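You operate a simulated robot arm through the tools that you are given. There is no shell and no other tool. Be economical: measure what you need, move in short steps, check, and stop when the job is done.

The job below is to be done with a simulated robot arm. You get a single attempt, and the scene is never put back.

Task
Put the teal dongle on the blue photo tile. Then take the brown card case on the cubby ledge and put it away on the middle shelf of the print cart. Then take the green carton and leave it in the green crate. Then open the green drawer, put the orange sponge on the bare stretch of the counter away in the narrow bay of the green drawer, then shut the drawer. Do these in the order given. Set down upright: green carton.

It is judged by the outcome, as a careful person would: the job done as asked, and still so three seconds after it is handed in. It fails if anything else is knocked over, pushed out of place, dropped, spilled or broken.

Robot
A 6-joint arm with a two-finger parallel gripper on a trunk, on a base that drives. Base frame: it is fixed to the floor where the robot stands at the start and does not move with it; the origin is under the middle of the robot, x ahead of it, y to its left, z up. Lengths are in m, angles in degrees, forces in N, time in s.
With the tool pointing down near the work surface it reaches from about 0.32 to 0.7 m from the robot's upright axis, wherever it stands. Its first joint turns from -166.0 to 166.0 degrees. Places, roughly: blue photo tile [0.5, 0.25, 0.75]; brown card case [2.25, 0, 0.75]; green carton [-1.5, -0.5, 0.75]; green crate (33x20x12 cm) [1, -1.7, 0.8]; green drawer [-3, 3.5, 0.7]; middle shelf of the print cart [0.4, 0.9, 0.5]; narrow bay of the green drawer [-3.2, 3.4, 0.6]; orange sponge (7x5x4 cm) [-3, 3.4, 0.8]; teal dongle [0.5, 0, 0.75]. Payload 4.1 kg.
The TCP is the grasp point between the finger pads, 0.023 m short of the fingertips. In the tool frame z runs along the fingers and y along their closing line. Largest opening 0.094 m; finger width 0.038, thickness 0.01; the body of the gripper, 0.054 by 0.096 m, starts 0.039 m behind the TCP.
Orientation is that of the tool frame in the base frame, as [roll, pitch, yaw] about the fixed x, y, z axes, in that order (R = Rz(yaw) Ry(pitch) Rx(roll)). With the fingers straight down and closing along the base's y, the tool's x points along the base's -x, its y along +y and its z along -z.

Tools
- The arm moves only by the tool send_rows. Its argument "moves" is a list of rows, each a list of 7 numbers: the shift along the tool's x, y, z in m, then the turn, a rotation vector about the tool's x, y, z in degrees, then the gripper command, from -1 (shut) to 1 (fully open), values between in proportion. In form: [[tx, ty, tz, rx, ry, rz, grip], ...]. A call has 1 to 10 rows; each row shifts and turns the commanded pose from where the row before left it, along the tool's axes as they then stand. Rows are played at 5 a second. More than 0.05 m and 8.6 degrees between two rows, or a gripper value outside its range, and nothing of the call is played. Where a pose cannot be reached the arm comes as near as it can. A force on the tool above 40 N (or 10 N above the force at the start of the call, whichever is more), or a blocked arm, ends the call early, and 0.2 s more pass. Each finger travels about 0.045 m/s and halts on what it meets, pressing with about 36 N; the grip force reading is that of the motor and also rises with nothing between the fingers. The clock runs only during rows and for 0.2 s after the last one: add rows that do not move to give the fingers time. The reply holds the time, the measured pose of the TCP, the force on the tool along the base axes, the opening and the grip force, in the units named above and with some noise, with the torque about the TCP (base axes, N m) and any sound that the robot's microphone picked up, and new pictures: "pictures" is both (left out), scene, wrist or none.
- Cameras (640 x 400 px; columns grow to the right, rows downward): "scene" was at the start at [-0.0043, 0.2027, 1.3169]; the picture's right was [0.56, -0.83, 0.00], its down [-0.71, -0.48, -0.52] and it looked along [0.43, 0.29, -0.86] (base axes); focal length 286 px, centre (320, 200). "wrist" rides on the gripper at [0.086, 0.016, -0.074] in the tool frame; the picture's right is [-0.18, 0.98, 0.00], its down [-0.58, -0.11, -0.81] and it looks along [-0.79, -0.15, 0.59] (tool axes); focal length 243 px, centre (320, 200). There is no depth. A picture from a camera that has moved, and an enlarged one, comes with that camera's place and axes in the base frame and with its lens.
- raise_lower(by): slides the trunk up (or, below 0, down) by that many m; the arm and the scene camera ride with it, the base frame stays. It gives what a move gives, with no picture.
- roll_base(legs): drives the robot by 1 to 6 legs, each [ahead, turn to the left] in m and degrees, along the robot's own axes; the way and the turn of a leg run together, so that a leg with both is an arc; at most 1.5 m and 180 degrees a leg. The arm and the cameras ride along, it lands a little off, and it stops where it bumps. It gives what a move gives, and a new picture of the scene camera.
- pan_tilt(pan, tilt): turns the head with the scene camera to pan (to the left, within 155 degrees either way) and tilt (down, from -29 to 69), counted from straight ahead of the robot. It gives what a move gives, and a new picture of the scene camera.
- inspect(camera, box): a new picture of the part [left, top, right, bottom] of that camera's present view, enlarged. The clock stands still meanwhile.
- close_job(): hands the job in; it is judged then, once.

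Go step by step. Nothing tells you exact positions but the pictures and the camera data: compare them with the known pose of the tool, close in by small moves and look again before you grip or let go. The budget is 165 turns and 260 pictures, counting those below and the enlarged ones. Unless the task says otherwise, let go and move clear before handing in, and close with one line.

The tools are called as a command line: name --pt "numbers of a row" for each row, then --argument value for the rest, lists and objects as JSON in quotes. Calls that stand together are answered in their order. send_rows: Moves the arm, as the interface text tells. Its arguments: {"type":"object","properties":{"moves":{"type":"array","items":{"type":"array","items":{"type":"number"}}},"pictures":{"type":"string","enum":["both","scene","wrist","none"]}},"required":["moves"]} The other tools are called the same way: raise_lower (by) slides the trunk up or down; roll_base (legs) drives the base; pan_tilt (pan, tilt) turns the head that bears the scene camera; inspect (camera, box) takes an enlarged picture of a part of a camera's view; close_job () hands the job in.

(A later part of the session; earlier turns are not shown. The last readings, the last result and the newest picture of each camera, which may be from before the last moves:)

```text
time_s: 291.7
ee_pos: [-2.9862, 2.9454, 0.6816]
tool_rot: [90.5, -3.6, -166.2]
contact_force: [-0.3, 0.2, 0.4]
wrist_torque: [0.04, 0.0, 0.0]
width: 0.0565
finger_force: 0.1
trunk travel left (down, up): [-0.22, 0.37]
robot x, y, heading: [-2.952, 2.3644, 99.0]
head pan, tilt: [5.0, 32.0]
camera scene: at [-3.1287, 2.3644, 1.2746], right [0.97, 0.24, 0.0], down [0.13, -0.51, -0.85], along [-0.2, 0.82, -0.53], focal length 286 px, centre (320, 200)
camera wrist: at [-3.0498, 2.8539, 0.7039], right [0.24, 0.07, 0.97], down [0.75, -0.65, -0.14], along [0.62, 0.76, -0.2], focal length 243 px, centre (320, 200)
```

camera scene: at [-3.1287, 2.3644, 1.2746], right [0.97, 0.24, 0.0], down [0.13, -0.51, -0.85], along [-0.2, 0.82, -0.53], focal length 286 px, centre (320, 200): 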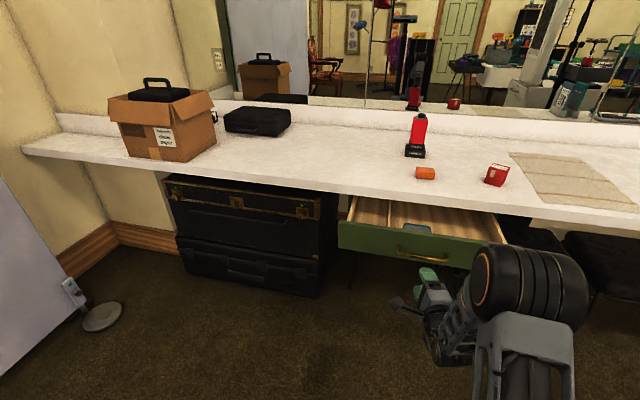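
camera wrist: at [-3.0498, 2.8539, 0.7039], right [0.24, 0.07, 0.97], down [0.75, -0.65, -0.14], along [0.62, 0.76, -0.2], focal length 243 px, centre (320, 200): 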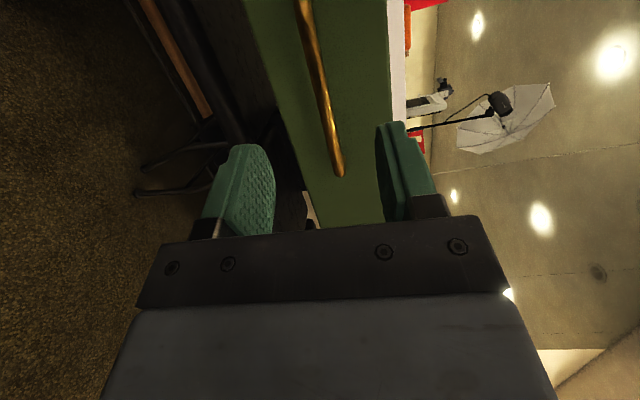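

I'm clear of the handle. I'll raise the trunk and pitch the tool back to straight down.

raise_lower --by 0.25

send_rows --pt "0 0 0 8.3 0 0 0.2" --pt "0 0 0 8.3 0 0 0.2" --pt "0 0 0 8.3 0 0 0.2" --pt "0 0 0 8.3 0 0 0.2" --pt "0 0 0 8.3 0 0 0.2" --pt "0 0 0 8.3 0 0 0.2" --pt "0 0 0 8.3 0 0 0.2" --pt "0 0 0 8.3 0 0 0.2" --pt "0 0 0 8.3 0 0 0.2" --pt "0 0 0 8.3 0 0 0.2" --pictures "none"

send_rows --pt "0 0 0 6.5 0 0 0.2" --pt "0 0 0 0 0 0 0.2" --pictures "none"

```text
time_s: 294.3
ee_pos: [-2.985, 2.9452, 0.9324]
tool_rot: [90.3, -3.7, -166.1]
contact_force: [-0.5, 0.5, -0.8]
wrist_torque: [0.02, -0.05, -0.01]
width: 0.0566
finger_force: 0.1
trunk travel left (down, up): [-0.47, 0.12]
robot x, y, heading: [-2.9493, 2.3622, 99.0]
head pan, tilt: [5.0, 32.0]
```

```text
time_s: 296.5
ee_pos: [-2.9859, 2.9448, 0.9317]
tool_rot: [173.6, -3.6, -166.1]
contact_force: [0.5, -0.5, -0.3]
wrist_torque: [0.02, -0.01, 0.01]
width: 0.0564
finger_force: 0.1
trunk travel left (down, up): [-0.47, 0.12]
robot x, y, heading: [-2.9511, 2.364, 99.1]
head pan, tilt: [5.0, 32.0]
```

```text
time_s: 297.1
ee_pos: [-2.9853, 2.9464, 0.9313]
tool_rot: [180.0, -3.6, -166.1]
contact_force: [-0.5, 0.0, -0.4]
wrist_torque: [0.01, -0.04, 0.02]
width: 0.0563
finger_force: 0.1
trunk travel left (down, up): [-0.47, 0.12]
robot x, y, heading: [-2.952, 2.3639, 99.1]
head pan, tilt: [5.0, 32.0]
```

The tool is down again. I'll level the small tilt, retract a little and drive forward toward the counter above the open drawer.

send_rows --pt "0 -0.045 0 0 -3.6 0 1" --pt "0 -0.045 0 0 0 0 1" --pt "0 0 0 0 0 0 1" --pictures "none"

roll_base --legs '[[0.37, -9]]'

pan_tilt --pan 5 --tilt 50

inspect --camera "wrist" --box '[0, 0, 640, 400]'

```text
time_s: 297.9
ee_pos: [-2.9631, 2.8581, 0.931]
tool_rot: [179.8, 0.0, -166.1]
contact_force: [0.1, -0.3, -0.7]
wrist_torque: [0.01, 0.04, -0.04]
width: 0.094
finger_force: 0.0
trunk travel left (down, up): [-0.47, 0.12]
robot x, y, heading: [-2.9494, 2.3622, 99.1]
head pan, tilt: [5.0, 32.0]
```

```text
time_s: 300.3
ee_pos: [-2.9109, 3.2212, 0.9305]
tool_rot: [179.8, -0.1, -175.4]
contact_force: [-0.2, 0.2, -0.7]
wrist_torque: [-0.01, 0.04, 0.03]
width: 0.094
finger_force: 0.1
trunk travel left (down, up): [-0.47, 0.12]
robot x, y, heading: [-2.9777, 2.7306, 89.7]
head pan, tilt: [5.0, 32.0]
camera scene: at [-3.1539, 2.7598, 1.5246], right [1.0, 0.08, 0.0], down [0.04, -0.53, -0.85], along [-0.07, 0.85, -0.53], focal length 286 px, centre (320, 200)
```

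scene: 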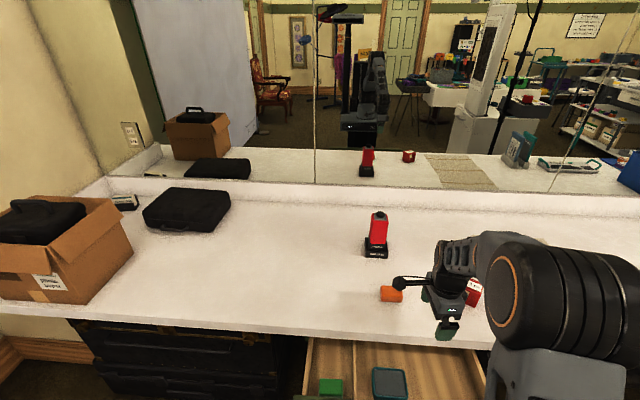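

```text
time_s: 301.1
ee_pos: [-2.91, 3.2217, 0.9312]
tool_rot: [179.9, 0.0, -175.3]
contact_force: [-0.2, 0.1, -1.0]
wrist_torque: [0.0, -0.03, 0.0]
width: 0.094
finger_force: 0.1
trunk travel left (down, up): [-0.47, 0.12]
robot x, y, heading: [-2.9775, 2.7324, 89.9]
head pan, tilt: [5.0, 50.0]
camera scene: at [-3.1529, 2.7471, 1.4983], right [1.0, 0.08, 0.0], down [0.06, -0.76, -0.64], along [-0.05, 0.64, -0.77], focal length 286 px, centre (320, 200)
```

scene: 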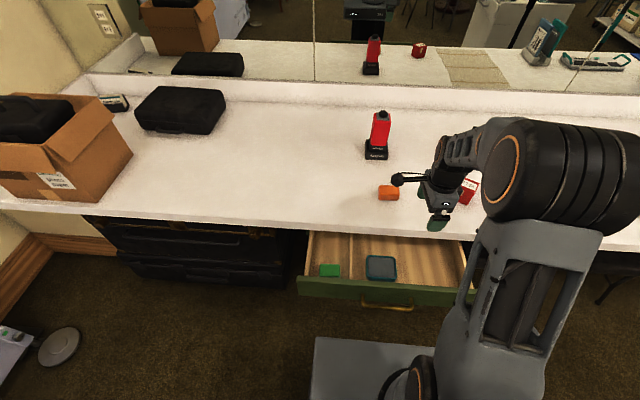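

```text
1.00 times, centred on (320, 200) of wrist
camera zoom: at [-2.9972, 3.2317, 1.006], right [0.1, 0.99, 0.0], down [0.59, -0.06, 0.81], along [0.8, -0.08, -0.59], focal length 243 px, centre (320, 200)
```

zoom: 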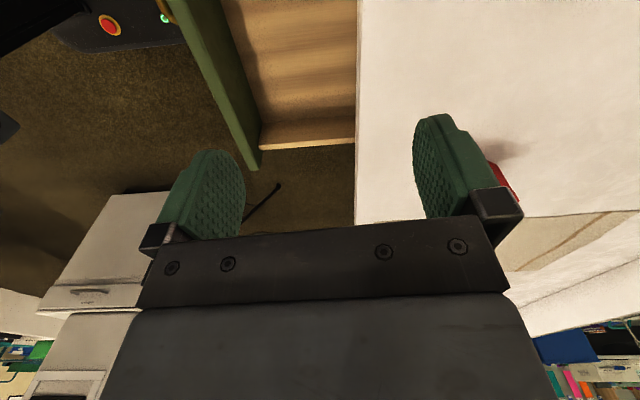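

The narrow bay already holds a small green item near its front. I'll zoom in to see the free space and the sponge.

inspect --camera "scene" --box '[290, 210, 490, 320]'

inspect --camera "scene" --box '[340, 130, 500, 240]'

```text
3.20 times, centred on (390, 265) of scene
camera zoom: at [-3.1529, 2.7471, 1.4983], right [1.0, 0.08, 0.0], down [0.06, -0.76, -0.64], along [-0.05, 0.64, -0.77], focal length 916 px, centre (96, -8)
```

zoom: 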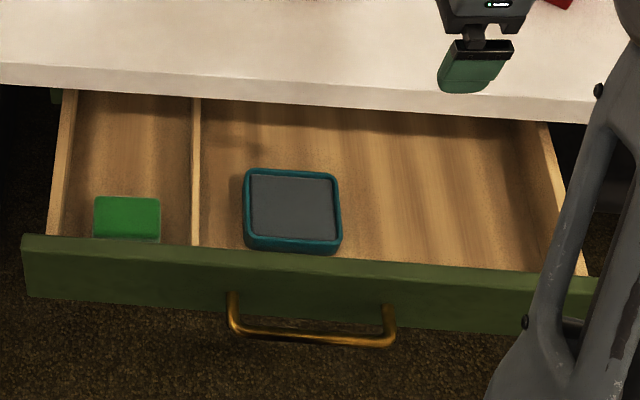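

```text
3.64 times, centred on (420, 185) of scene
camera zoom: at [-3.1529, 2.7471, 1.4983], right [1.0, 0.08, 0.0], down [0.06, -0.76, -0.64], along [-0.05, 0.64, -0.77], focal length 1041 px, centre (-44, 254)
```

zoom: 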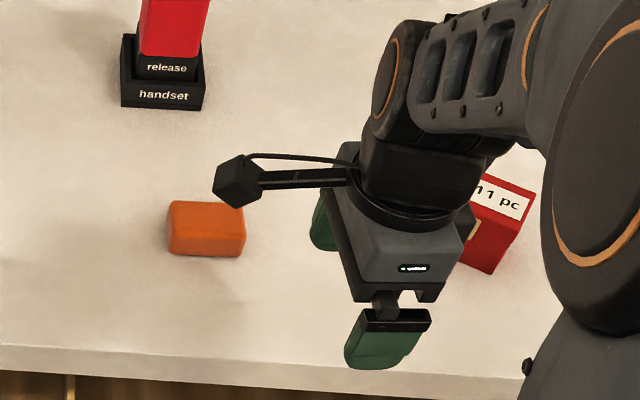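

A green item occupies the front of the narrow bay, so I want more open length behind it. I'll dip the closed fingers into the empty right side of the wide bay and draw the drawer out a little more by its front panel.

send_rows --pt "-0.017 -0.04 0 0 0 0 -1" --pt "-0.017 -0.04 0 0 0 0 -1" --pt "0 0 0.04 0 0 0 -1" --pt "0 0 0.04 0 0 0 -1" --pt "0 0 0.04 0 0 0 -1" --pt "0 0 0.03 0 0 0 -1" --pt "0 0 0 0 0 0 -1"

inspect --camera "scene" --box '[290, 190, 510, 330]'

```text
time_s: 302.7
ee_pos: [-2.8721, 3.1453, 0.7799]
tool_rot: [179.8, -0.2, -175.4]
contact_force: [-0.3, 0.0, -0.2]
wrist_torque: [0.0, 0.02, -0.05]
width: 0.0
finger_force: 36.1
trunk travel left (down, up): [-0.47, 0.12]
robot x, y, heading: [-2.9772, 2.7334, 89.4]
head pan, tilt: [5.0, 50.0]
camera scene: at [-3.1529, 2.7473, 1.4983], right [1.0, 0.08, 0.0], down [0.06, -0.76, -0.64], along [-0.05, 0.64, -0.77], focal length 286 px, centre (320, 200)
camera wrist: at [-2.9585, 3.1569, 0.8554], right [0.1, 0.99, 0.0], down [0.59, -0.06, 0.81], along [0.8, -0.08, -0.59], focal length 243 px, centre (320, 200)
```

scene: 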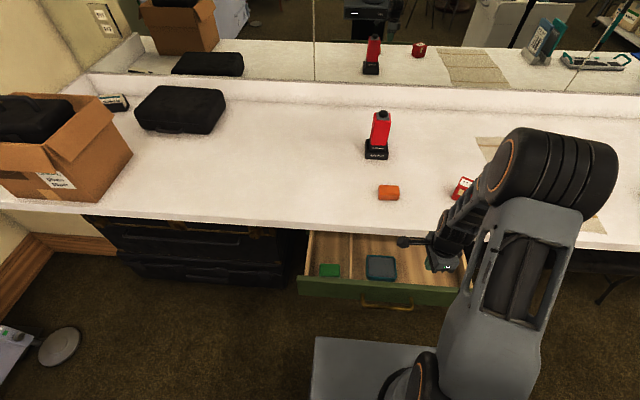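
wrist: 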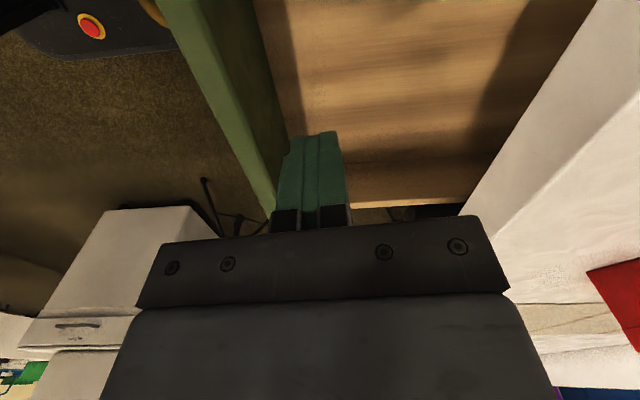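

```text
2.86 times, centred on (400, 260) of scene
camera zoom: at [-3.1529, 2.7473, 1.4983], right [1.0, 0.08, 0.0], down [0.06, -0.76, -0.64], along [-0.05, 0.64, -0.77], focal length 818 px, centre (91, 29)
```

zoom: 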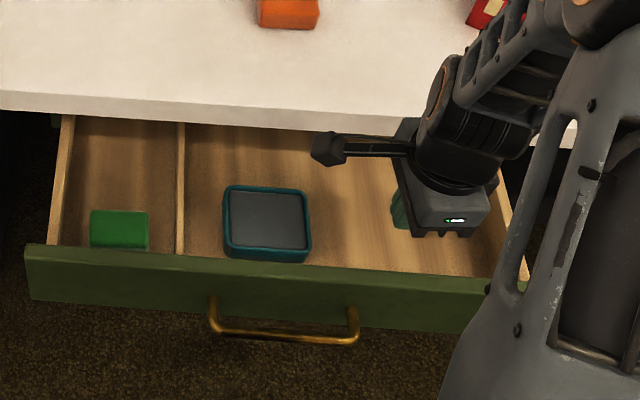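

The fingers are poised behind the front panel with clear room. I'll lower them in and pull towards me.

send_rows --pt "0 0 0.035 0 0 0 -1" --pt "0 0 0.028 0 0 0 -1" --pt "0 0 0 0 0 0 -1"

```text
time_s: 303.5
ee_pos: [-2.8703, 3.146, 0.7145]
tool_rot: [179.8, 0.0, -175.4]
contact_force: [0.4, 0.2, -0.3]
wrist_torque: [0.0, 0.02, 0.04]
width: 0.0002
finger_force: 36.4
trunk travel left (down, up): [-0.47, 0.12]
robot x, y, heading: [-2.9789, 2.7304, 89.7]
head pan, tilt: [5.0, 50.0]
camera scene: at [-3.1529, 2.7472, 1.4983], right [1.0, 0.08, 0.0], down [0.06, -0.76, -0.64], along [-0.05, 0.64, -0.77], focal length 286 px, centre (320, 200)
camera wrist: at [-2.9571, 3.1566, 0.7916], right [0.1, 0.99, 0.0], down [0.59, -0.06, 0.81], along [0.8, -0.08, -0.59], focal length 243 px, centre (320, 200)
```

scene: 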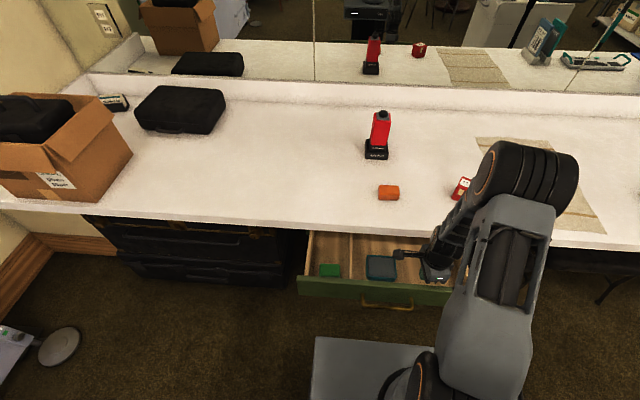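
wrist: 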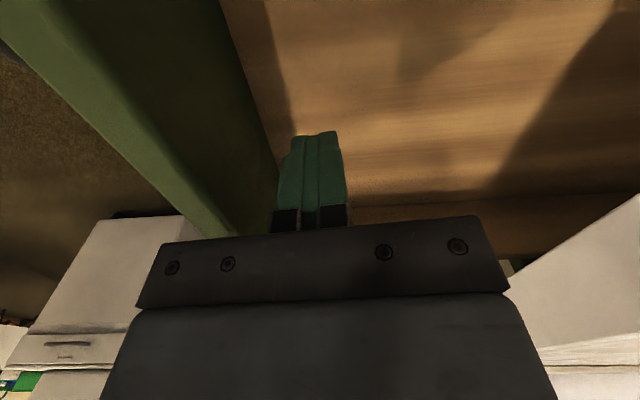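

send_rows --pt "0.0008 -0.01 0 0 0 0 -1" --pt "0.0008 -0.01 0 0 0 0 -1" --pt "0.0008 -0.01 0 0 0 0 -1" --pt "0.0008 -0.008 0 0 0 0 -1" --pt "0.0008 -0.008 0 0 0 0 -1" --pt "0.0008 -0.008 0 0 0 0 -1" --pt "0.0008 -0.008 0 0 0 0 -1" --pt "0.0008 -0.008 0 0 0 0 -1"

```text
time_s: 305.3
ee_pos: [-2.872, 3.0743, 0.7175]
tool_rot: [180.0, -0.2, -175.4]
contact_force: [0.0, 0.4, 1.2]
wrist_torque: [0.0, 0.02, -0.02]
width: 0.0
finger_force: 35.4
trunk travel left (down, up): [-0.47, 0.12]
robot x, y, heading: [-2.98, 2.7313, 89.7]
head pan, tilt: [5.0, 50.0]
camera scene: at [-3.1529, 2.7471, 1.4983], right [1.0, 0.08, 0.0], down [0.06, -0.76, -0.64], along [-0.05, 0.64, -0.77], focal length 286 px, centre (320, 200)
camera wrist: at [-2.9584, 3.0847, 0.792], right [0.1, 0.99, 0.0], down [0.59, -0.06, 0.81], along [0.8, -0.08, -0.59], focal length 243 px, centre (320, 200)
```

scene: 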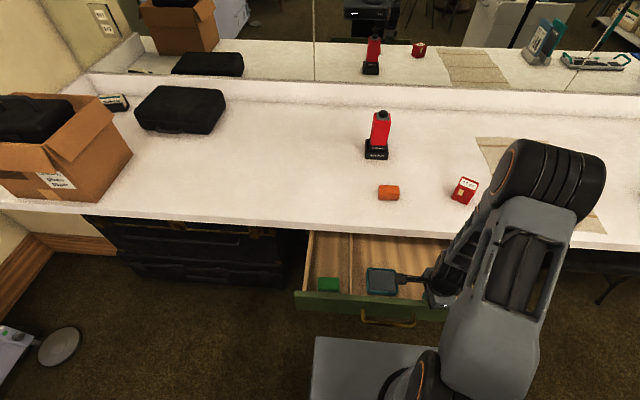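
wrist: 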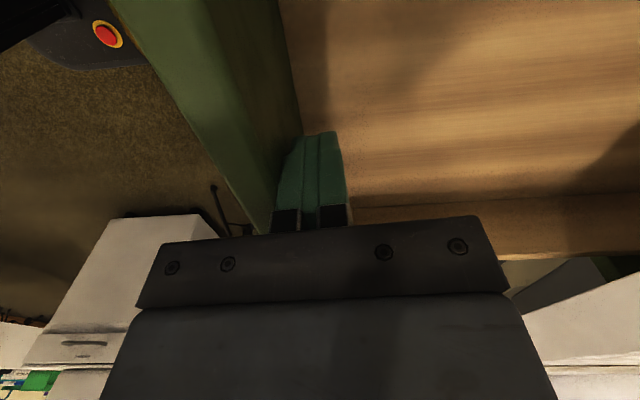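

It's sliding freely. I'll draw it a further 5–6 cm by reversing the base.

roll_base --legs '[[-0.06, 0]]'

inspect --camera "scene" --box '[280, 190, 500, 330]'

```text
time_s: 306.2
ee_pos: [-2.8737, 3.0156, 0.7161]
tool_rot: [179.9, -0.1, -175.3]
contact_force: [0.6, 0.9, 0.2]
wrist_torque: [0.0, -0.03, 0.02]
width: 0.0001
finger_force: 35.3
trunk travel left (down, up): [-0.47, 0.12]
robot x, y, heading: [-2.9823, 2.6704, 89.9]
head pan, tilt: [5.0, 50.0]
camera scene: at [-3.1532, 2.6874, 1.4983], right [1.0, 0.08, 0.0], down [0.06, -0.76, -0.64], along [-0.05, 0.64, -0.77], focal length 286 px, centre (320, 200)
```

scene: 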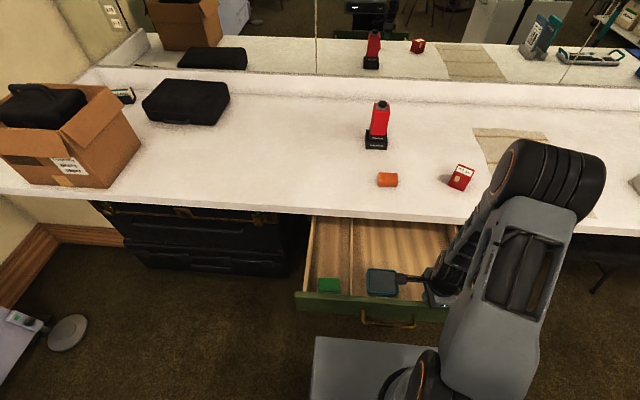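

```text
2.86 times, centred on (390, 260) of scene
camera zoom: at [-3.1532, 2.6874, 1.4983], right [1.0, 0.08, 0.0], down [0.06, -0.76, -0.64], along [-0.05, 0.64, -0.77], focal length 818 px, centre (120, 29)
```

zoom: 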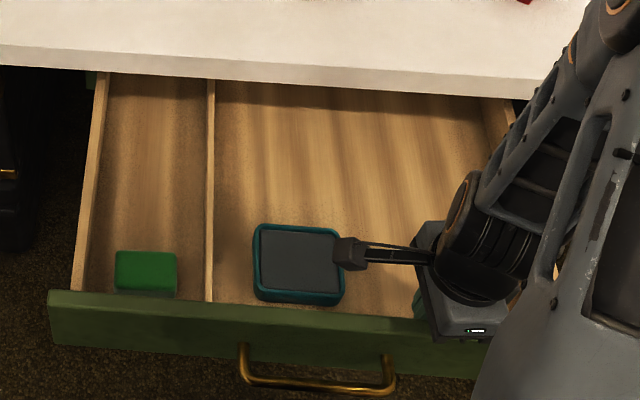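

The drawer is now open about 30 cm, giving a clear stretch behind the green item; the bay centre is x≈-3.154. I'll lift out and position for the sponge.

send_rows --pt "0 0.004 0 0 0 0 -1" --pt "0 0 -0.045 0 0 0 -1" --pt "0 0 -0.045 0 0 0 -1" --pt "0 0 -0.045 0 0 0 0" --pt "0 0 -0.045 0 0 0 1" --pt "0.035 0.035 0 0 0 0 1" --pt "0.035 0.035 0 0 0 0 1" --pt "0.035 0.035 0 0 0 0 1" --pt "0 0.04 0 0 0 0 1" --pt "0 0.04 0 0 0 0 1" --pictures "none"

roll_base --legs '[[0.045, 0]]'

inspect --camera "wrist" --box '[0, 0, 640, 400]'

```text
time_s: 308.4
ee_pos: [-2.9883, 3.1938, 0.898]
tool_rot: [179.9, -0.1, -175.3]
contact_force: [0.0, 0.1, -0.8]
wrist_torque: [0.03, 0.01, -0.01]
width: 0.0938
finger_force: 0.0
trunk travel left (down, up): [-0.47, 0.12]
robot x, y, heading: [-2.9833, 2.6702, 89.8]
head pan, tilt: [5.0, 50.0]
```

```text
time_s: 309.3
ee_pos: [-2.9872, 3.2383, 0.898]
tool_rot: [-180.0, -0.1, -175.4]
contact_force: [-0.3, 0.4, 0.3]
wrist_torque: [0.03, -0.01, 0.01]
width: 0.0943
finger_force: 0.1
trunk travel left (down, up): [-0.47, 0.12]
robot x, y, heading: [-2.9773, 2.7188, 89.7]
head pan, tilt: [5.0, 50.0]
camera scene: at [-3.153, 2.7332, 1.4982], right [1.0, 0.08, 0.0], down [0.06, -0.76, -0.64], along [-0.05, 0.64, -0.77], focal length 286 px, centre (320, 200)
```

scene: 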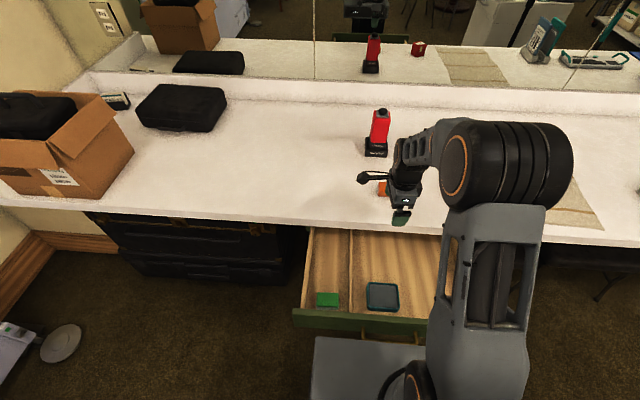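

```text
1.00 times, centred on (320, 200) of wrist
camera zoom: at [-3.0739, 3.2489, 0.9728], right [0.1, 0.99, 0.0], down [0.59, -0.06, 0.81], along [0.8, -0.08, -0.59], focal length 243 px, centre (320, 200)
```

zoom: 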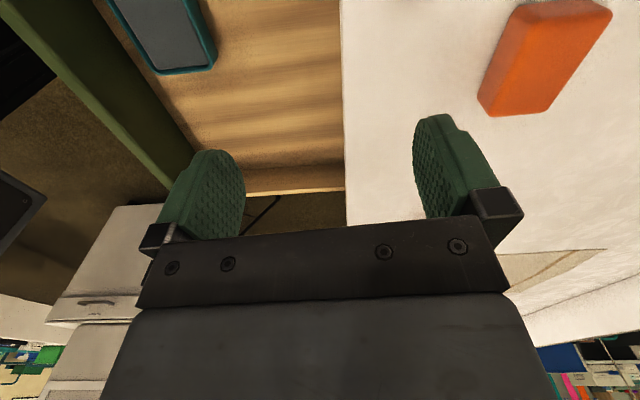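

The sponge is ahead, around (-2.985, 3.385). I'll move over it, keeping height.

send_rows --pt "-0.004 0.048 0 0 0 0 1" --pt "-0.004 0.048 0 0 0 0 1" --pt "-0.004 0.048 0 0 0 0 1" --pt "0 0 0 0 0 0 1"

```text
time_s: 310.3
ee_pos: [-2.9865, 3.3819, 0.897]
tool_rot: [-180.0, -0.1, -175.4]
contact_force: [0.0, 0.2, 0.1]
wrist_torque: [-0.01, -0.01, -0.03]
width: 0.0939
finger_force: 0.1
trunk travel left (down, up): [-0.47, 0.12]
robot x, y, heading: [-2.9762, 2.7189, 89.5]
head pan, tilt: [5.0, 50.0]
camera scene: at [-3.153, 2.7332, 1.4983], right [1.0, 0.08, 0.0], down [0.06, -0.76, -0.64], along [-0.05, 0.64, -0.77], focal length 286 px, centre (320, 200)
camera wrist: at [-3.0727, 3.3923, 0.9721], right [0.1, 0.99, 0.0], down [0.59, -0.06, 0.81], along [0.8, -0.08, -0.59], focal length 243 px, centre (320, 200)
```

scene: 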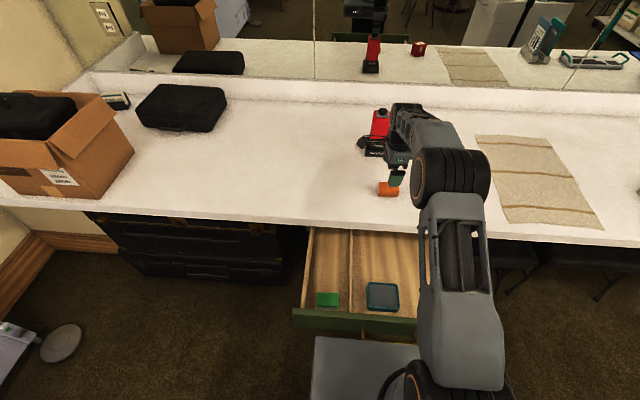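
wrist: 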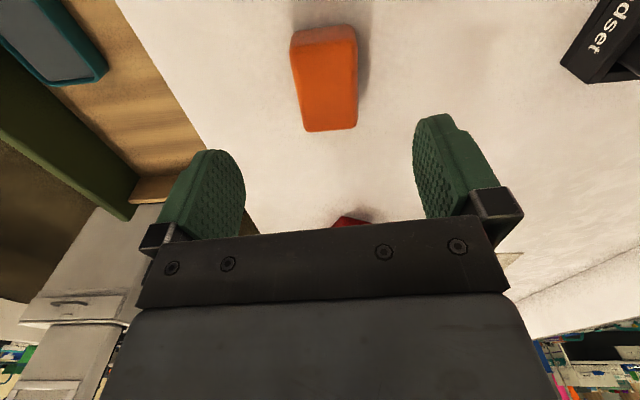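

The sponge is right between the fingers and square to x. I'll align yaw and come down half-way to check its height.

send_rows --pt "0 0.006 0.02 0 0 4.6 1" --pt "0 0 0.035 0 0 0 1" --pt "0 0 0 0 0 0 1"

inspect --camera "scene" --box '[340, 130, 440, 210]'

```text
time_s: 311.1
ee_pos: [-2.986, 3.3863, 0.8433]
tool_rot: [180.0, -0.1, -179.9]
contact_force: [0.3, -0.5, 0.0]
wrist_torque: [-0.02, 0.04, 0.03]
width: 0.0935
finger_force: 0.0
trunk travel left (down, up): [-0.47, 0.12]
robot x, y, heading: [-2.9777, 2.7176, 89.7]
head pan, tilt: [5.0, 50.0]
camera scene: at [-3.153, 2.733, 1.4983], right [1.0, 0.08, 0.0], down [0.06, -0.76, -0.64], along [-0.05, 0.64, -0.77], focal length 286 px, centre (320, 200)
camera wrist: at [-3.0719, 3.4034, 0.9181], right [0.18, 0.98, 0.0], down [0.58, -0.11, 0.81], along [0.79, -0.15, -0.59], focal length 243 px, centre (320, 200)
```

scene: 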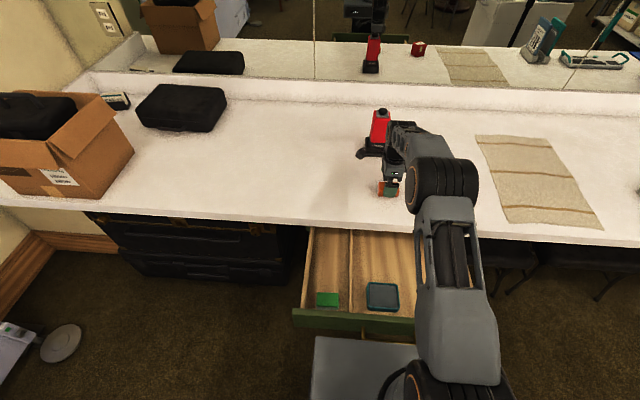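
wrist: 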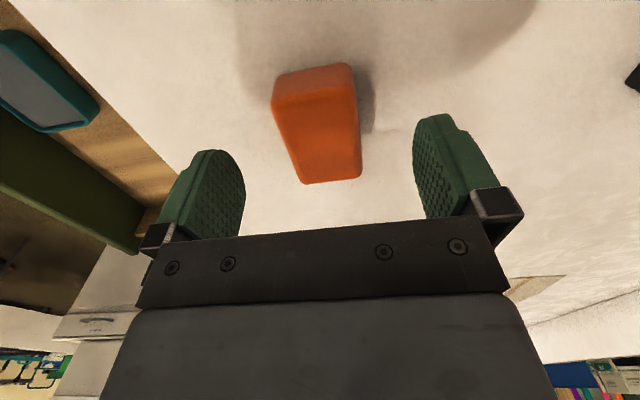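

```text
5.00 times, centred on (390, 170) of scene
camera zoom: at [-3.153, 2.733, 1.4983], right [1.0, 0.08, 0.0], down [0.06, -0.76, -0.64], along [-0.05, 0.64, -0.77], focal length 1432 px, centre (-30, 350)
```

zoom: 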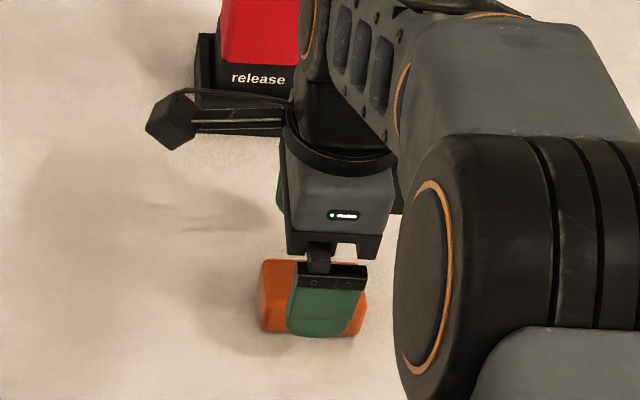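

The sponge top is near z≈0.81. I'll descend to z≈0.80 so the fingers wrap it without touching the counter, then close.

send_rows --pt "-0.004 0.002 0.022 0 0 0 1" --pt "0 0 0.02 0 0 0 1" --pt "0 0 0 0 0 0 1" --pictures "wrist"

send_rows --pt "0 0 0 0 0 0 -1" --pt "0 0 0 0 0 0 -1" --pt "0 0 0 0 0 0 -1" --pt "0 0 0 0 0 0 -1" --pt "0 0 0 0 0 0 -1" --pt "0 0 0 0 0 0 -1" --pictures "wrist"

```text
time_s: 311.9
ee_pos: [-2.985, 3.3893, 0.804]
tool_rot: [179.9, -0.1, 179.9]
contact_force: [-0.7, -3.4, 6.5]
wrist_torque: [-0.36, -0.08, -0.12]
width: 0.0942
finger_force: 0.1
trunk travel left (down, up): [-0.47, 0.12]
robot x, y, heading: [-2.9809, 2.7135, 89.6]
head pan, tilt: [5.0, 50.0]
camera wrist: at [-3.0698, 3.4063, 0.8782], right [0.18, 0.98, 0.0], down [0.58, -0.11, 0.81], along [0.79, -0.15, -0.59], focal length 243 px, centre (320, 200)
```

wrist: 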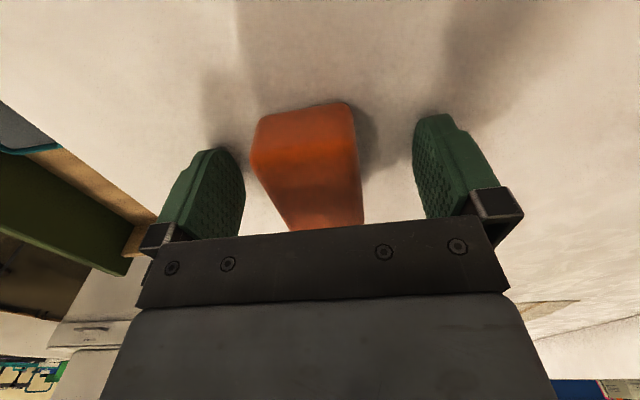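

```text
time_s: 313.3
ee_pos: [-2.9845, 3.388, 0.8024]
tool_rot: [179.9, -0.1, -179.9]
contact_force: [0.1, -4.9, 8.4]
wrist_torque: [-0.32, -0.16, -0.1]
width: 0.0429
finger_force: 35.9
trunk travel left (down, up): [-0.47, 0.12]
robot x, y, heading: [-2.9836, 2.719, 89.5]
head pan, tilt: [5.0, 50.0]
camera wrist: at [-3.0696, 3.4059, 0.8781], right [0.18, 0.98, 0.0], down [0.58, -0.11, 0.81], along [0.79, -0.15, -0.59], focal length 243 px, centre (320, 200)
```

wrist: 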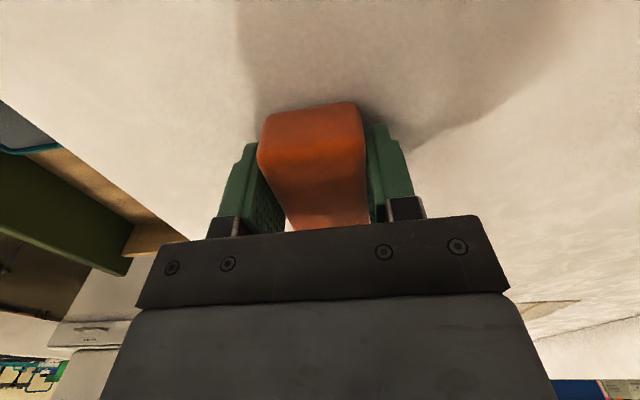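

The sponge is gripped, with the counter at z≈0.78. I'll lift it, move it over the bay and turn it 90° so its length runs along the bay.

send_rows --pt "0 0 -0.03 0 0 0 -1" --pt "0 0 -0.04 0 0 0 -1" --pt "0 0 -0.04 0 0 0 -1" --pt "0.0243 -0.0333 0 0 0 0 -1" --pt "0.0243 -0.0333 0 0 0 0 -1" --pt "0.0243 -0.0333 0 0 0 0 -1" --pt "0.0243 -0.0333 0 0 0 0 -1" --pt "0.0243 -0.0333 0 0 0 0 -1" --pt "0.0243 -0.0333 0 0 0 0 -1" --pt "0.0243 -0.0333 0 0 0 0 -1" --pictures "none"

send_rows --pt "0 0 0 0 0 -8.5 -1" --pt "0 0 0 0 0 -8.5 -1" --pt "0 0 0 0 0 -8.5 -1" --pt "0 0 0 0 0 -8.5 -1" --pt "0 0 0 0 0 -8.5 -1" --pt "0 0 0 0 0 -8.5 -1" --pt "0 0 0 0 0 -8.5 -1" --pt "0 0 0 0 0 -8.5 -1" --pt "0 0 0 0 0 -8.5 -1" --pt "0 0 0 0 0 -8.5 -1" --pictures "none"

send_rows --pt "0 0 0 0 0 -5 -1" --pt "0 0 0.03 0 0 0 -1" --pt "0 0 0 0 0 0 -1"

```text
time_s: 315.5
ee_pos: [-3.1561, 3.1579, 0.9106]
tool_rot: [179.9, -0.1, -180.0]
contact_force: [0.0, 0.8, 0.5]
wrist_torque: [0.01, -0.03, 0.0]
width: 0.0431
finger_force: 35.9
trunk travel left (down, up): [-0.47, 0.12]
robot x, y, heading: [-2.981, 2.7193, 89.7]
head pan, tilt: [5.0, 50.0]
```

```text
time_s: 317.7
ee_pos: [-3.153, 3.158, 0.911]
tool_rot: [179.9, 0.0, -94.9]
contact_force: [1.1, -0.4, -0.4]
wrist_torque: [0.01, -0.02, -0.02]
width: 0.0429
finger_force: 35.5
trunk travel left (down, up): [-0.47, 0.12]
robot x, y, heading: [-2.9794, 2.7185, 89.9]
head pan, tilt: [5.0, 50.0]
```

```text
time_s: 318.5
ee_pos: [-3.1542, 3.1594, 0.8791]
tool_rot: [179.9, 0.1, -90.1]
contact_force: [0.1, 0.0, -0.6]
wrist_torque: [-0.02, 0.01, 0.0]
width: 0.0428
finger_force: 36.2
trunk travel left (down, up): [-0.47, 0.12]
robot x, y, heading: [-2.9799, 2.7196, 89.5]
head pan, tilt: [5.0, 50.0]
camera scene: at [-3.1532, 2.7331, 1.4982], right [1.0, 0.08, 0.0], down [0.06, -0.76, -0.64], along [-0.05, 0.64, -0.77], focal length 286 px, centre (320, 200)
camera wrist: at [-3.1692, 3.0733, 0.9538], right [-0.98, 0.18, 0.0], down [0.11, 0.58, 0.81], along [0.15, 0.79, -0.59], focal length 243 px, centre (320, 200)
```

scene: 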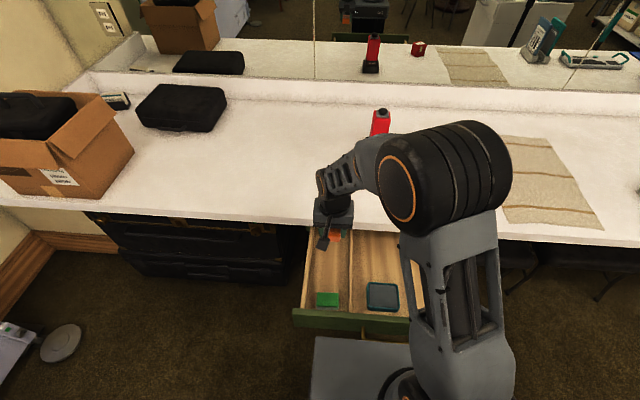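
wrist: 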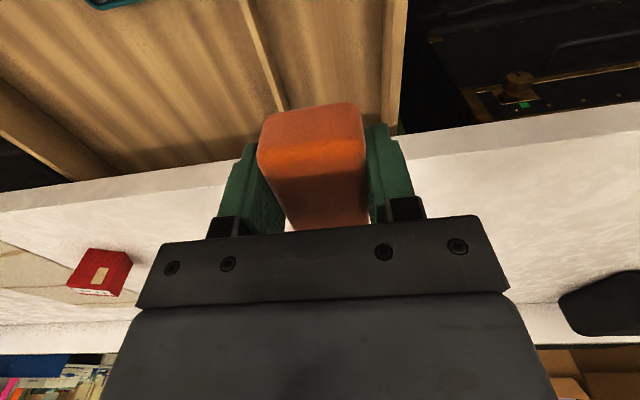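

The sponge is centred over the narrow bay (walls near x=-3.21 and -3.10). I'll lower it in.

send_rows --pt "0.004 0.001 0.04 0 0 0 -1" --pt "0 0 0.04 0 0 0 -1" --pt "0 0 0.04 0 0 0 -1" --pt "0 0 0.03 0 0 0 -1" --pt "0 0 0 0 0 0 -1"

inspect --camera "scene" --box '[280, 190, 440, 330]'

```text
time_s: 319.7
ee_pos: [-3.1553, 3.1556, 0.7323]
tool_rot: [179.9, -0.1, -90.0]
contact_force: [0.1, 0.2, 0.2]
wrist_torque: [0.0, -0.01, -0.03]
width: 0.0429
finger_force: 36.3
trunk travel left (down, up): [-0.47, 0.12]
robot x, y, heading: [-2.9798, 2.7143, 89.6]
head pan, tilt: [5.0, 50.0]
camera scene: at [-3.1532, 2.733, 1.4982], right [1.0, 0.08, 0.0], down [0.06, -0.76, -0.64], along [-0.05, 0.64, -0.77], focal length 286 px, centre (320, 200)
camera wrist: at [-3.1705, 3.0698, 0.8075], right [-0.98, 0.18, 0.0], down [0.11, 0.58, 0.81], along [0.15, 0.79, -0.59], focal length 243 px, centre (320, 200)
```

scene: 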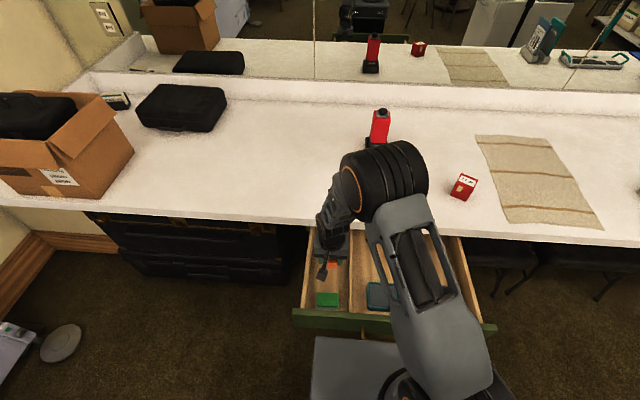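
wrist: 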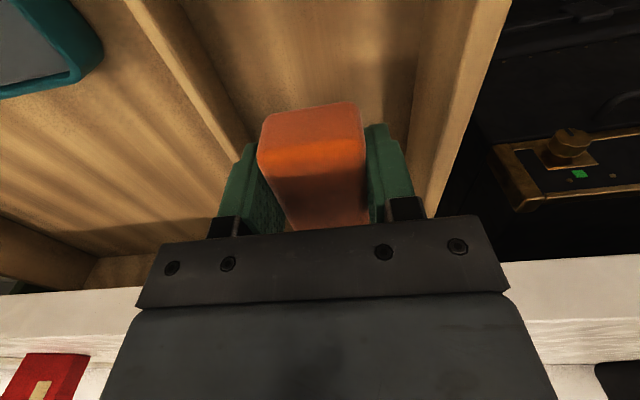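

```text
2.86 times, centred on (360, 260) of scene
camera zoom: at [-3.1532, 2.733, 1.4982], right [1.0, 0.08, 0.0], down [0.06, -0.76, -0.64], along [-0.05, 0.64, -0.77], focal length 818 px, centre (206, 29)
```

zoom: 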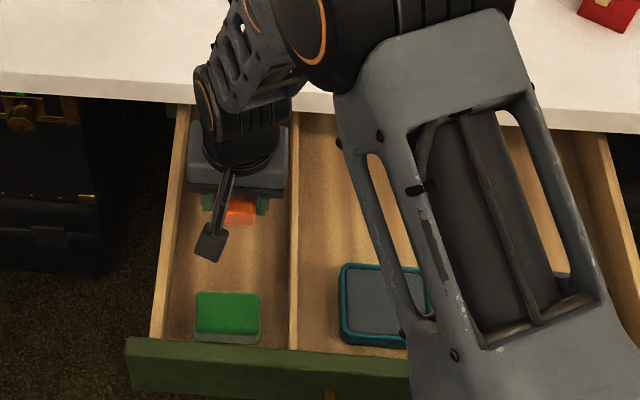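

It's inside the bay. I'll continue down carefully toward the drawer floor.

send_rows --pt "0 0 0.02 0 0 0 -1" --pt "0 0 0.015 0 0 0 -1" --pt "0 0 0 0 0 0 -1" --pictures "wrist"

inspect --camera "scene" --box '[290, 210, 390, 320]'

```text
time_s: 320.5
ee_pos: [-3.1561, 3.1547, 0.6966]
tool_rot: [179.9, 0.1, -90.0]
contact_force: [-0.3, 0.2, -0.3]
wrist_torque: [0.02, 0.0, 0.01]
width: 0.043
finger_force: 36.2
trunk travel left (down, up): [-0.47, 0.12]
robot x, y, heading: [-2.9804, 2.7142, 89.8]
head pan, tilt: [5.0, 50.0]
camera wrist: at [-3.1711, 3.0697, 0.7718], right [-0.98, 0.18, 0.0], down [0.11, 0.58, 0.81], along [0.15, 0.79, -0.59], focal length 243 px, centre (320, 200)
```

wrist: 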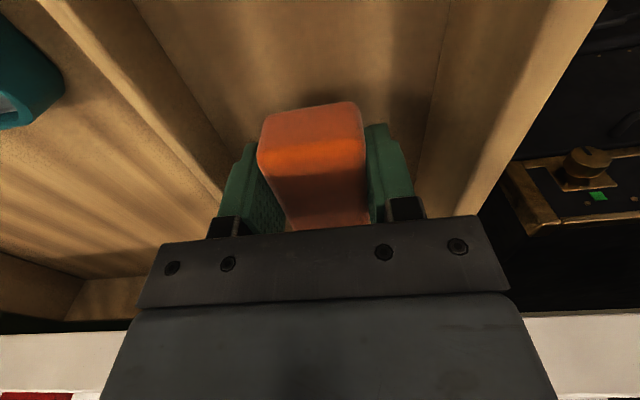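

```text
3.64 times, centred on (340, 265) of scene
camera zoom: at [-3.1531, 2.7329, 1.4982], right [1.0, 0.08, 0.0], down [0.06, -0.76, -0.64], along [-0.05, 0.64, -0.77], focal length 1041 px, centre (247, -36)
```

zoom: 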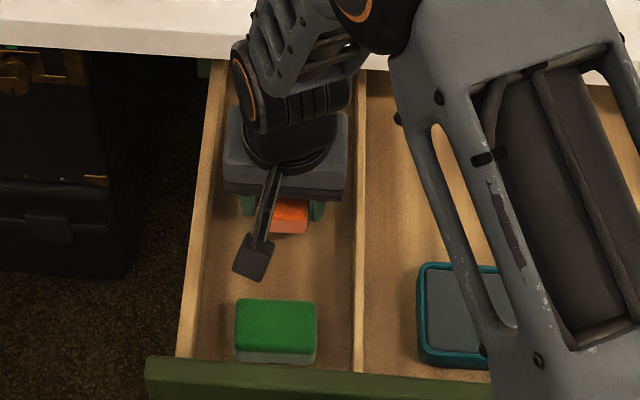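

send_rows --pt "0 0 0.005 0 0 0 -1" --pt "0 0 0.005 0 0 0 -1" --pt "0 0 0 0 0 0 -1" --pictures "none"

send_rows --pt "0 0 0.004 0 0 0 -1" --pt "0 0 0 0 0 0 -1" --pictures "none"

send_rows --pt "0 0 0.003 0 0 0 -1" --pt "0 0 0 0 0 0 -1" --pictures "none"

send_rows --pt "0 0 0.003 0 0 0 -1" --pt "0 0 0 0 0 0 -1" --pictures "wrist"

```text
time_s: 321.3
ee_pos: [-3.1547, 3.1559, 0.6866]
tool_rot: [179.9, 0.0, -90.0]
contact_force: [0.4, 0.8, -1.1]
wrist_torque: [0.0, 0.0, -0.01]
width: 0.0428
finger_force: 36.0
trunk travel left (down, up): [-0.47, 0.12]
robot x, y, heading: [-2.9785, 2.7172, 89.8]
head pan, tilt: [5.0, 50.0]
```

```text
time_s: 321.9
ee_pos: [-3.1556, 3.154, 0.6813]
tool_rot: [179.9, 0.1, -89.9]
contact_force: [-1.0, -0.2, -1.1]
wrist_torque: [-0.02, 0.01, -0.03]
width: 0.0431
finger_force: 36.1
trunk travel left (down, up): [-0.47, 0.12]
robot x, y, heading: [-2.9775, 2.7157, 89.7]
head pan, tilt: [5.0, 50.0]
```

```text
time_s: 322.5
ee_pos: [-3.1557, 3.1538, 0.6803]
tool_rot: [179.9, 0.0, -90.0]
contact_force: [-0.3, -0.1, -0.2]
wrist_torque: [-0.01, 0.03, 0.0]
width: 0.043
finger_force: 36.1
trunk travel left (down, up): [-0.47, 0.12]
robot x, y, heading: [-2.9844, 2.7162, 89.9]
head pan, tilt: [5.0, 50.0]
```

```text
time_s: 323.1
ee_pos: [-3.155, 3.154, 0.6765]
tool_rot: [179.9, 0.1, -90.0]
contact_force: [-0.4, -0.1, -0.4]
wrist_torque: [-0.01, -0.01, -0.03]
width: 0.0429
finger_force: 36.0
trunk travel left (down, up): [-0.47, 0.12]
robot x, y, heading: [-2.9792, 2.716, 89.6]
head pan, tilt: [5.0, 50.0]
camera wrist: at [-3.1701, 3.0681, 0.7509], right [-0.98, 0.18, 0.0], down [0.11, 0.58, 0.81], along [0.15, 0.79, -0.59], focal length 243 px, centre (320, 200)
```

wrist: 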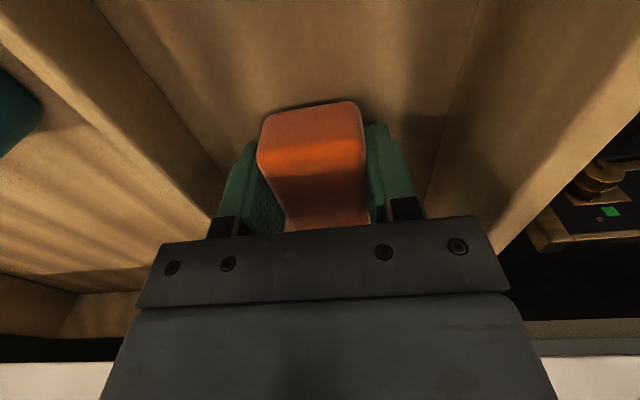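

The floor is close now. A few more small steps until contact.

send_rows --pt "0 0 0.003 0 0 0 -1" --pt "0 0 0 0 0 0 -1" --pictures "none"

send_rows --pt "0 0 0.003 0 0 0 -1" --pt "0 0 0 0 0 0 -1" --pictures "none"

send_rows --pt "0 0 0.003 0 0 0 -1" --pt "0 0 0 0 0 0 -1" --pictures "none"

inspect --camera "wrist" --box '[180, 40, 500, 240]'

```text
time_s: 323.7
ee_pos: [-3.1544, 3.1538, 0.6743]
tool_rot: [179.9, 0.1, -89.9]
contact_force: [0.7, 0.3, -0.9]
wrist_torque: [0.01, 0.01, -0.01]
width: 0.0428
finger_force: 36.2
trunk travel left (down, up): [-0.47, 0.12]
robot x, y, heading: [-2.9785, 2.7168, 89.7]
head pan, tilt: [5.0, 50.0]
```

```text
time_s: 324.5
ee_pos: [-3.1541, 3.1553, 0.6736]
tool_rot: [179.8, 0.4, -90.0]
contact_force: [5.3, -0.7, 21.0]
wrist_torque: [-0.47, -0.68, 0.14]
width: 0.0431
finger_force: 35.4
trunk travel left (down, up): [-0.47, 0.12]
robot x, y, heading: [-2.9786, 2.7172, 89.4]
head pan, tilt: [5.0, 50.0]
stopped in row 2: the force on the tool passed its limit (the readings are from after the stop); the commanded pose is now the measured one
```

```text
time_s: 324.9
ee_pos: [-3.1547, 3.1569, 0.6743]
tool_rot: [179.7, 0.5, -90.0]
contact_force: [5.2, 0.1, 19.9]
wrist_torque: [-0.42, -0.63, 0.18]
width: 0.0431
finger_force: 36.0
trunk travel left (down, up): [-0.47, 0.12]
robot x, y, heading: [-2.9778, 2.7159, 89.4]
head pan, tilt: [5.0, 50.0]
stopped in row 1: the force on the tool passed its limit (the readings are from after the stop); the commanded pose is now the measured one
```

```text
2.00 times, centred on (340, 140) of wrist
camera zoom: at [-3.1699, 3.071, 0.7474], right [-0.98, 0.18, 0.01], down [0.11, 0.57, 0.81], along [0.14, 0.8, -0.58], focal length 485 px, centre (280, 320)
```

zoom: 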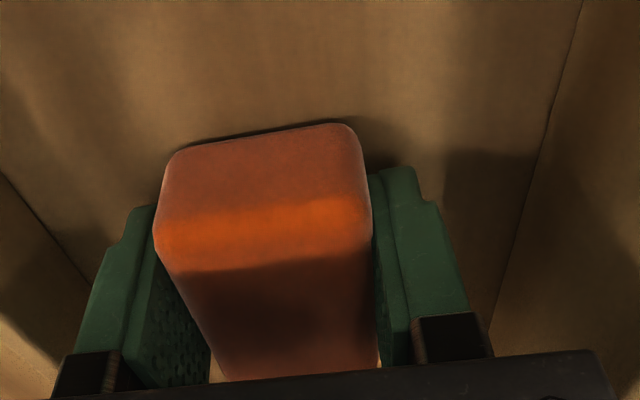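

Contact with the floor at z≈0.674. I'll ease up slightly, open just a bit, and lift out straight.

send_rows --pt "0 0 -0.002 0 0 0 -1" --pt "0 0 0 0 0 0 0.0" --pt "0 0 0 0 0 0 0.3" --pt "0 0 0 0 0 0 0.3" --pt "0 0 -0.015 0 0 0 0.3" --pt "0 0 -0.03 0 0 0 0.3" --pt "0 0 -0.045 0 0 0 0.3" --pt "0 0 -0.045 0 0 0 0.3" --pt "0 0 -0.045 0 0 0 0.3" --pt "0 0 0 0 0 0 0.3"

inspect --camera "wrist" --box '[140, 0, 500, 225]'

```text
time_s: 327.1
ee_pos: [-3.1524, 3.1535, 0.8522]
tool_rot: [179.8, 0.5, -90.0]
contact_force: [1.0, 0.3, -0.2]
wrist_torque: [0.01, 0.01, -0.01]
width: 0.0612
finger_force: 0.0
trunk travel left (down, up): [-0.47, 0.12]
robot x, y, heading: [-2.9754, 2.7172, 89.4]
head pan, tilt: [5.0, 50.0]
camera scene: at [-3.1529, 2.7327, 1.4983], right [1.0, 0.08, 0.0], down [0.06, -0.76, -0.64], along [-0.05, 0.64, -0.77], focal length 286 px, centre (320, 200)
camera wrist: at [-3.1676, 3.0682, 0.9268], right [-0.98, 0.18, 0.01], down [0.11, 0.58, 0.81], along [0.15, 0.8, -0.59], focal length 243 px, centre (320, 200)
```

scene: 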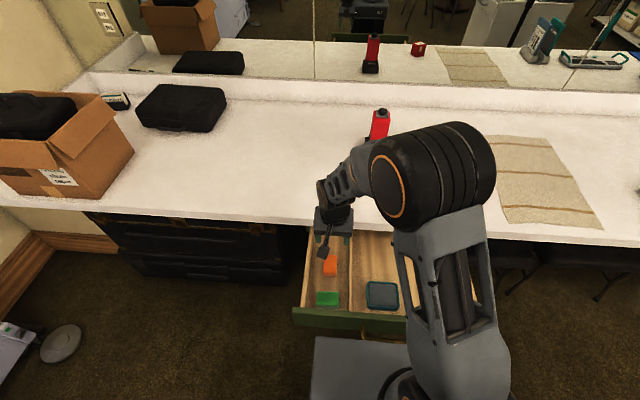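
wrist: 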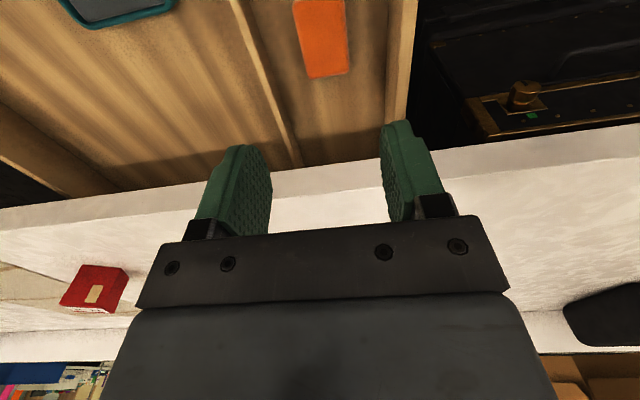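

```text
1.78 times, centred on (320, 112) of wrist
camera zoom: at [-3.1676, 3.0682, 0.9268], right [-0.98, 0.18, 0.01], down [0.11, 0.58, 0.81], along [0.15, 0.8, -0.59], focal length 431 px, centre (320, 356)
```

zoom: 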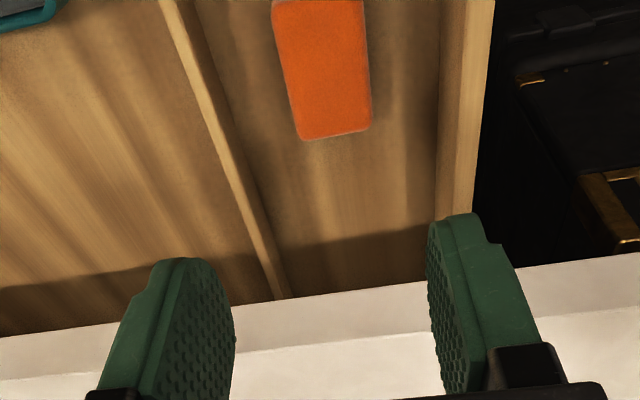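

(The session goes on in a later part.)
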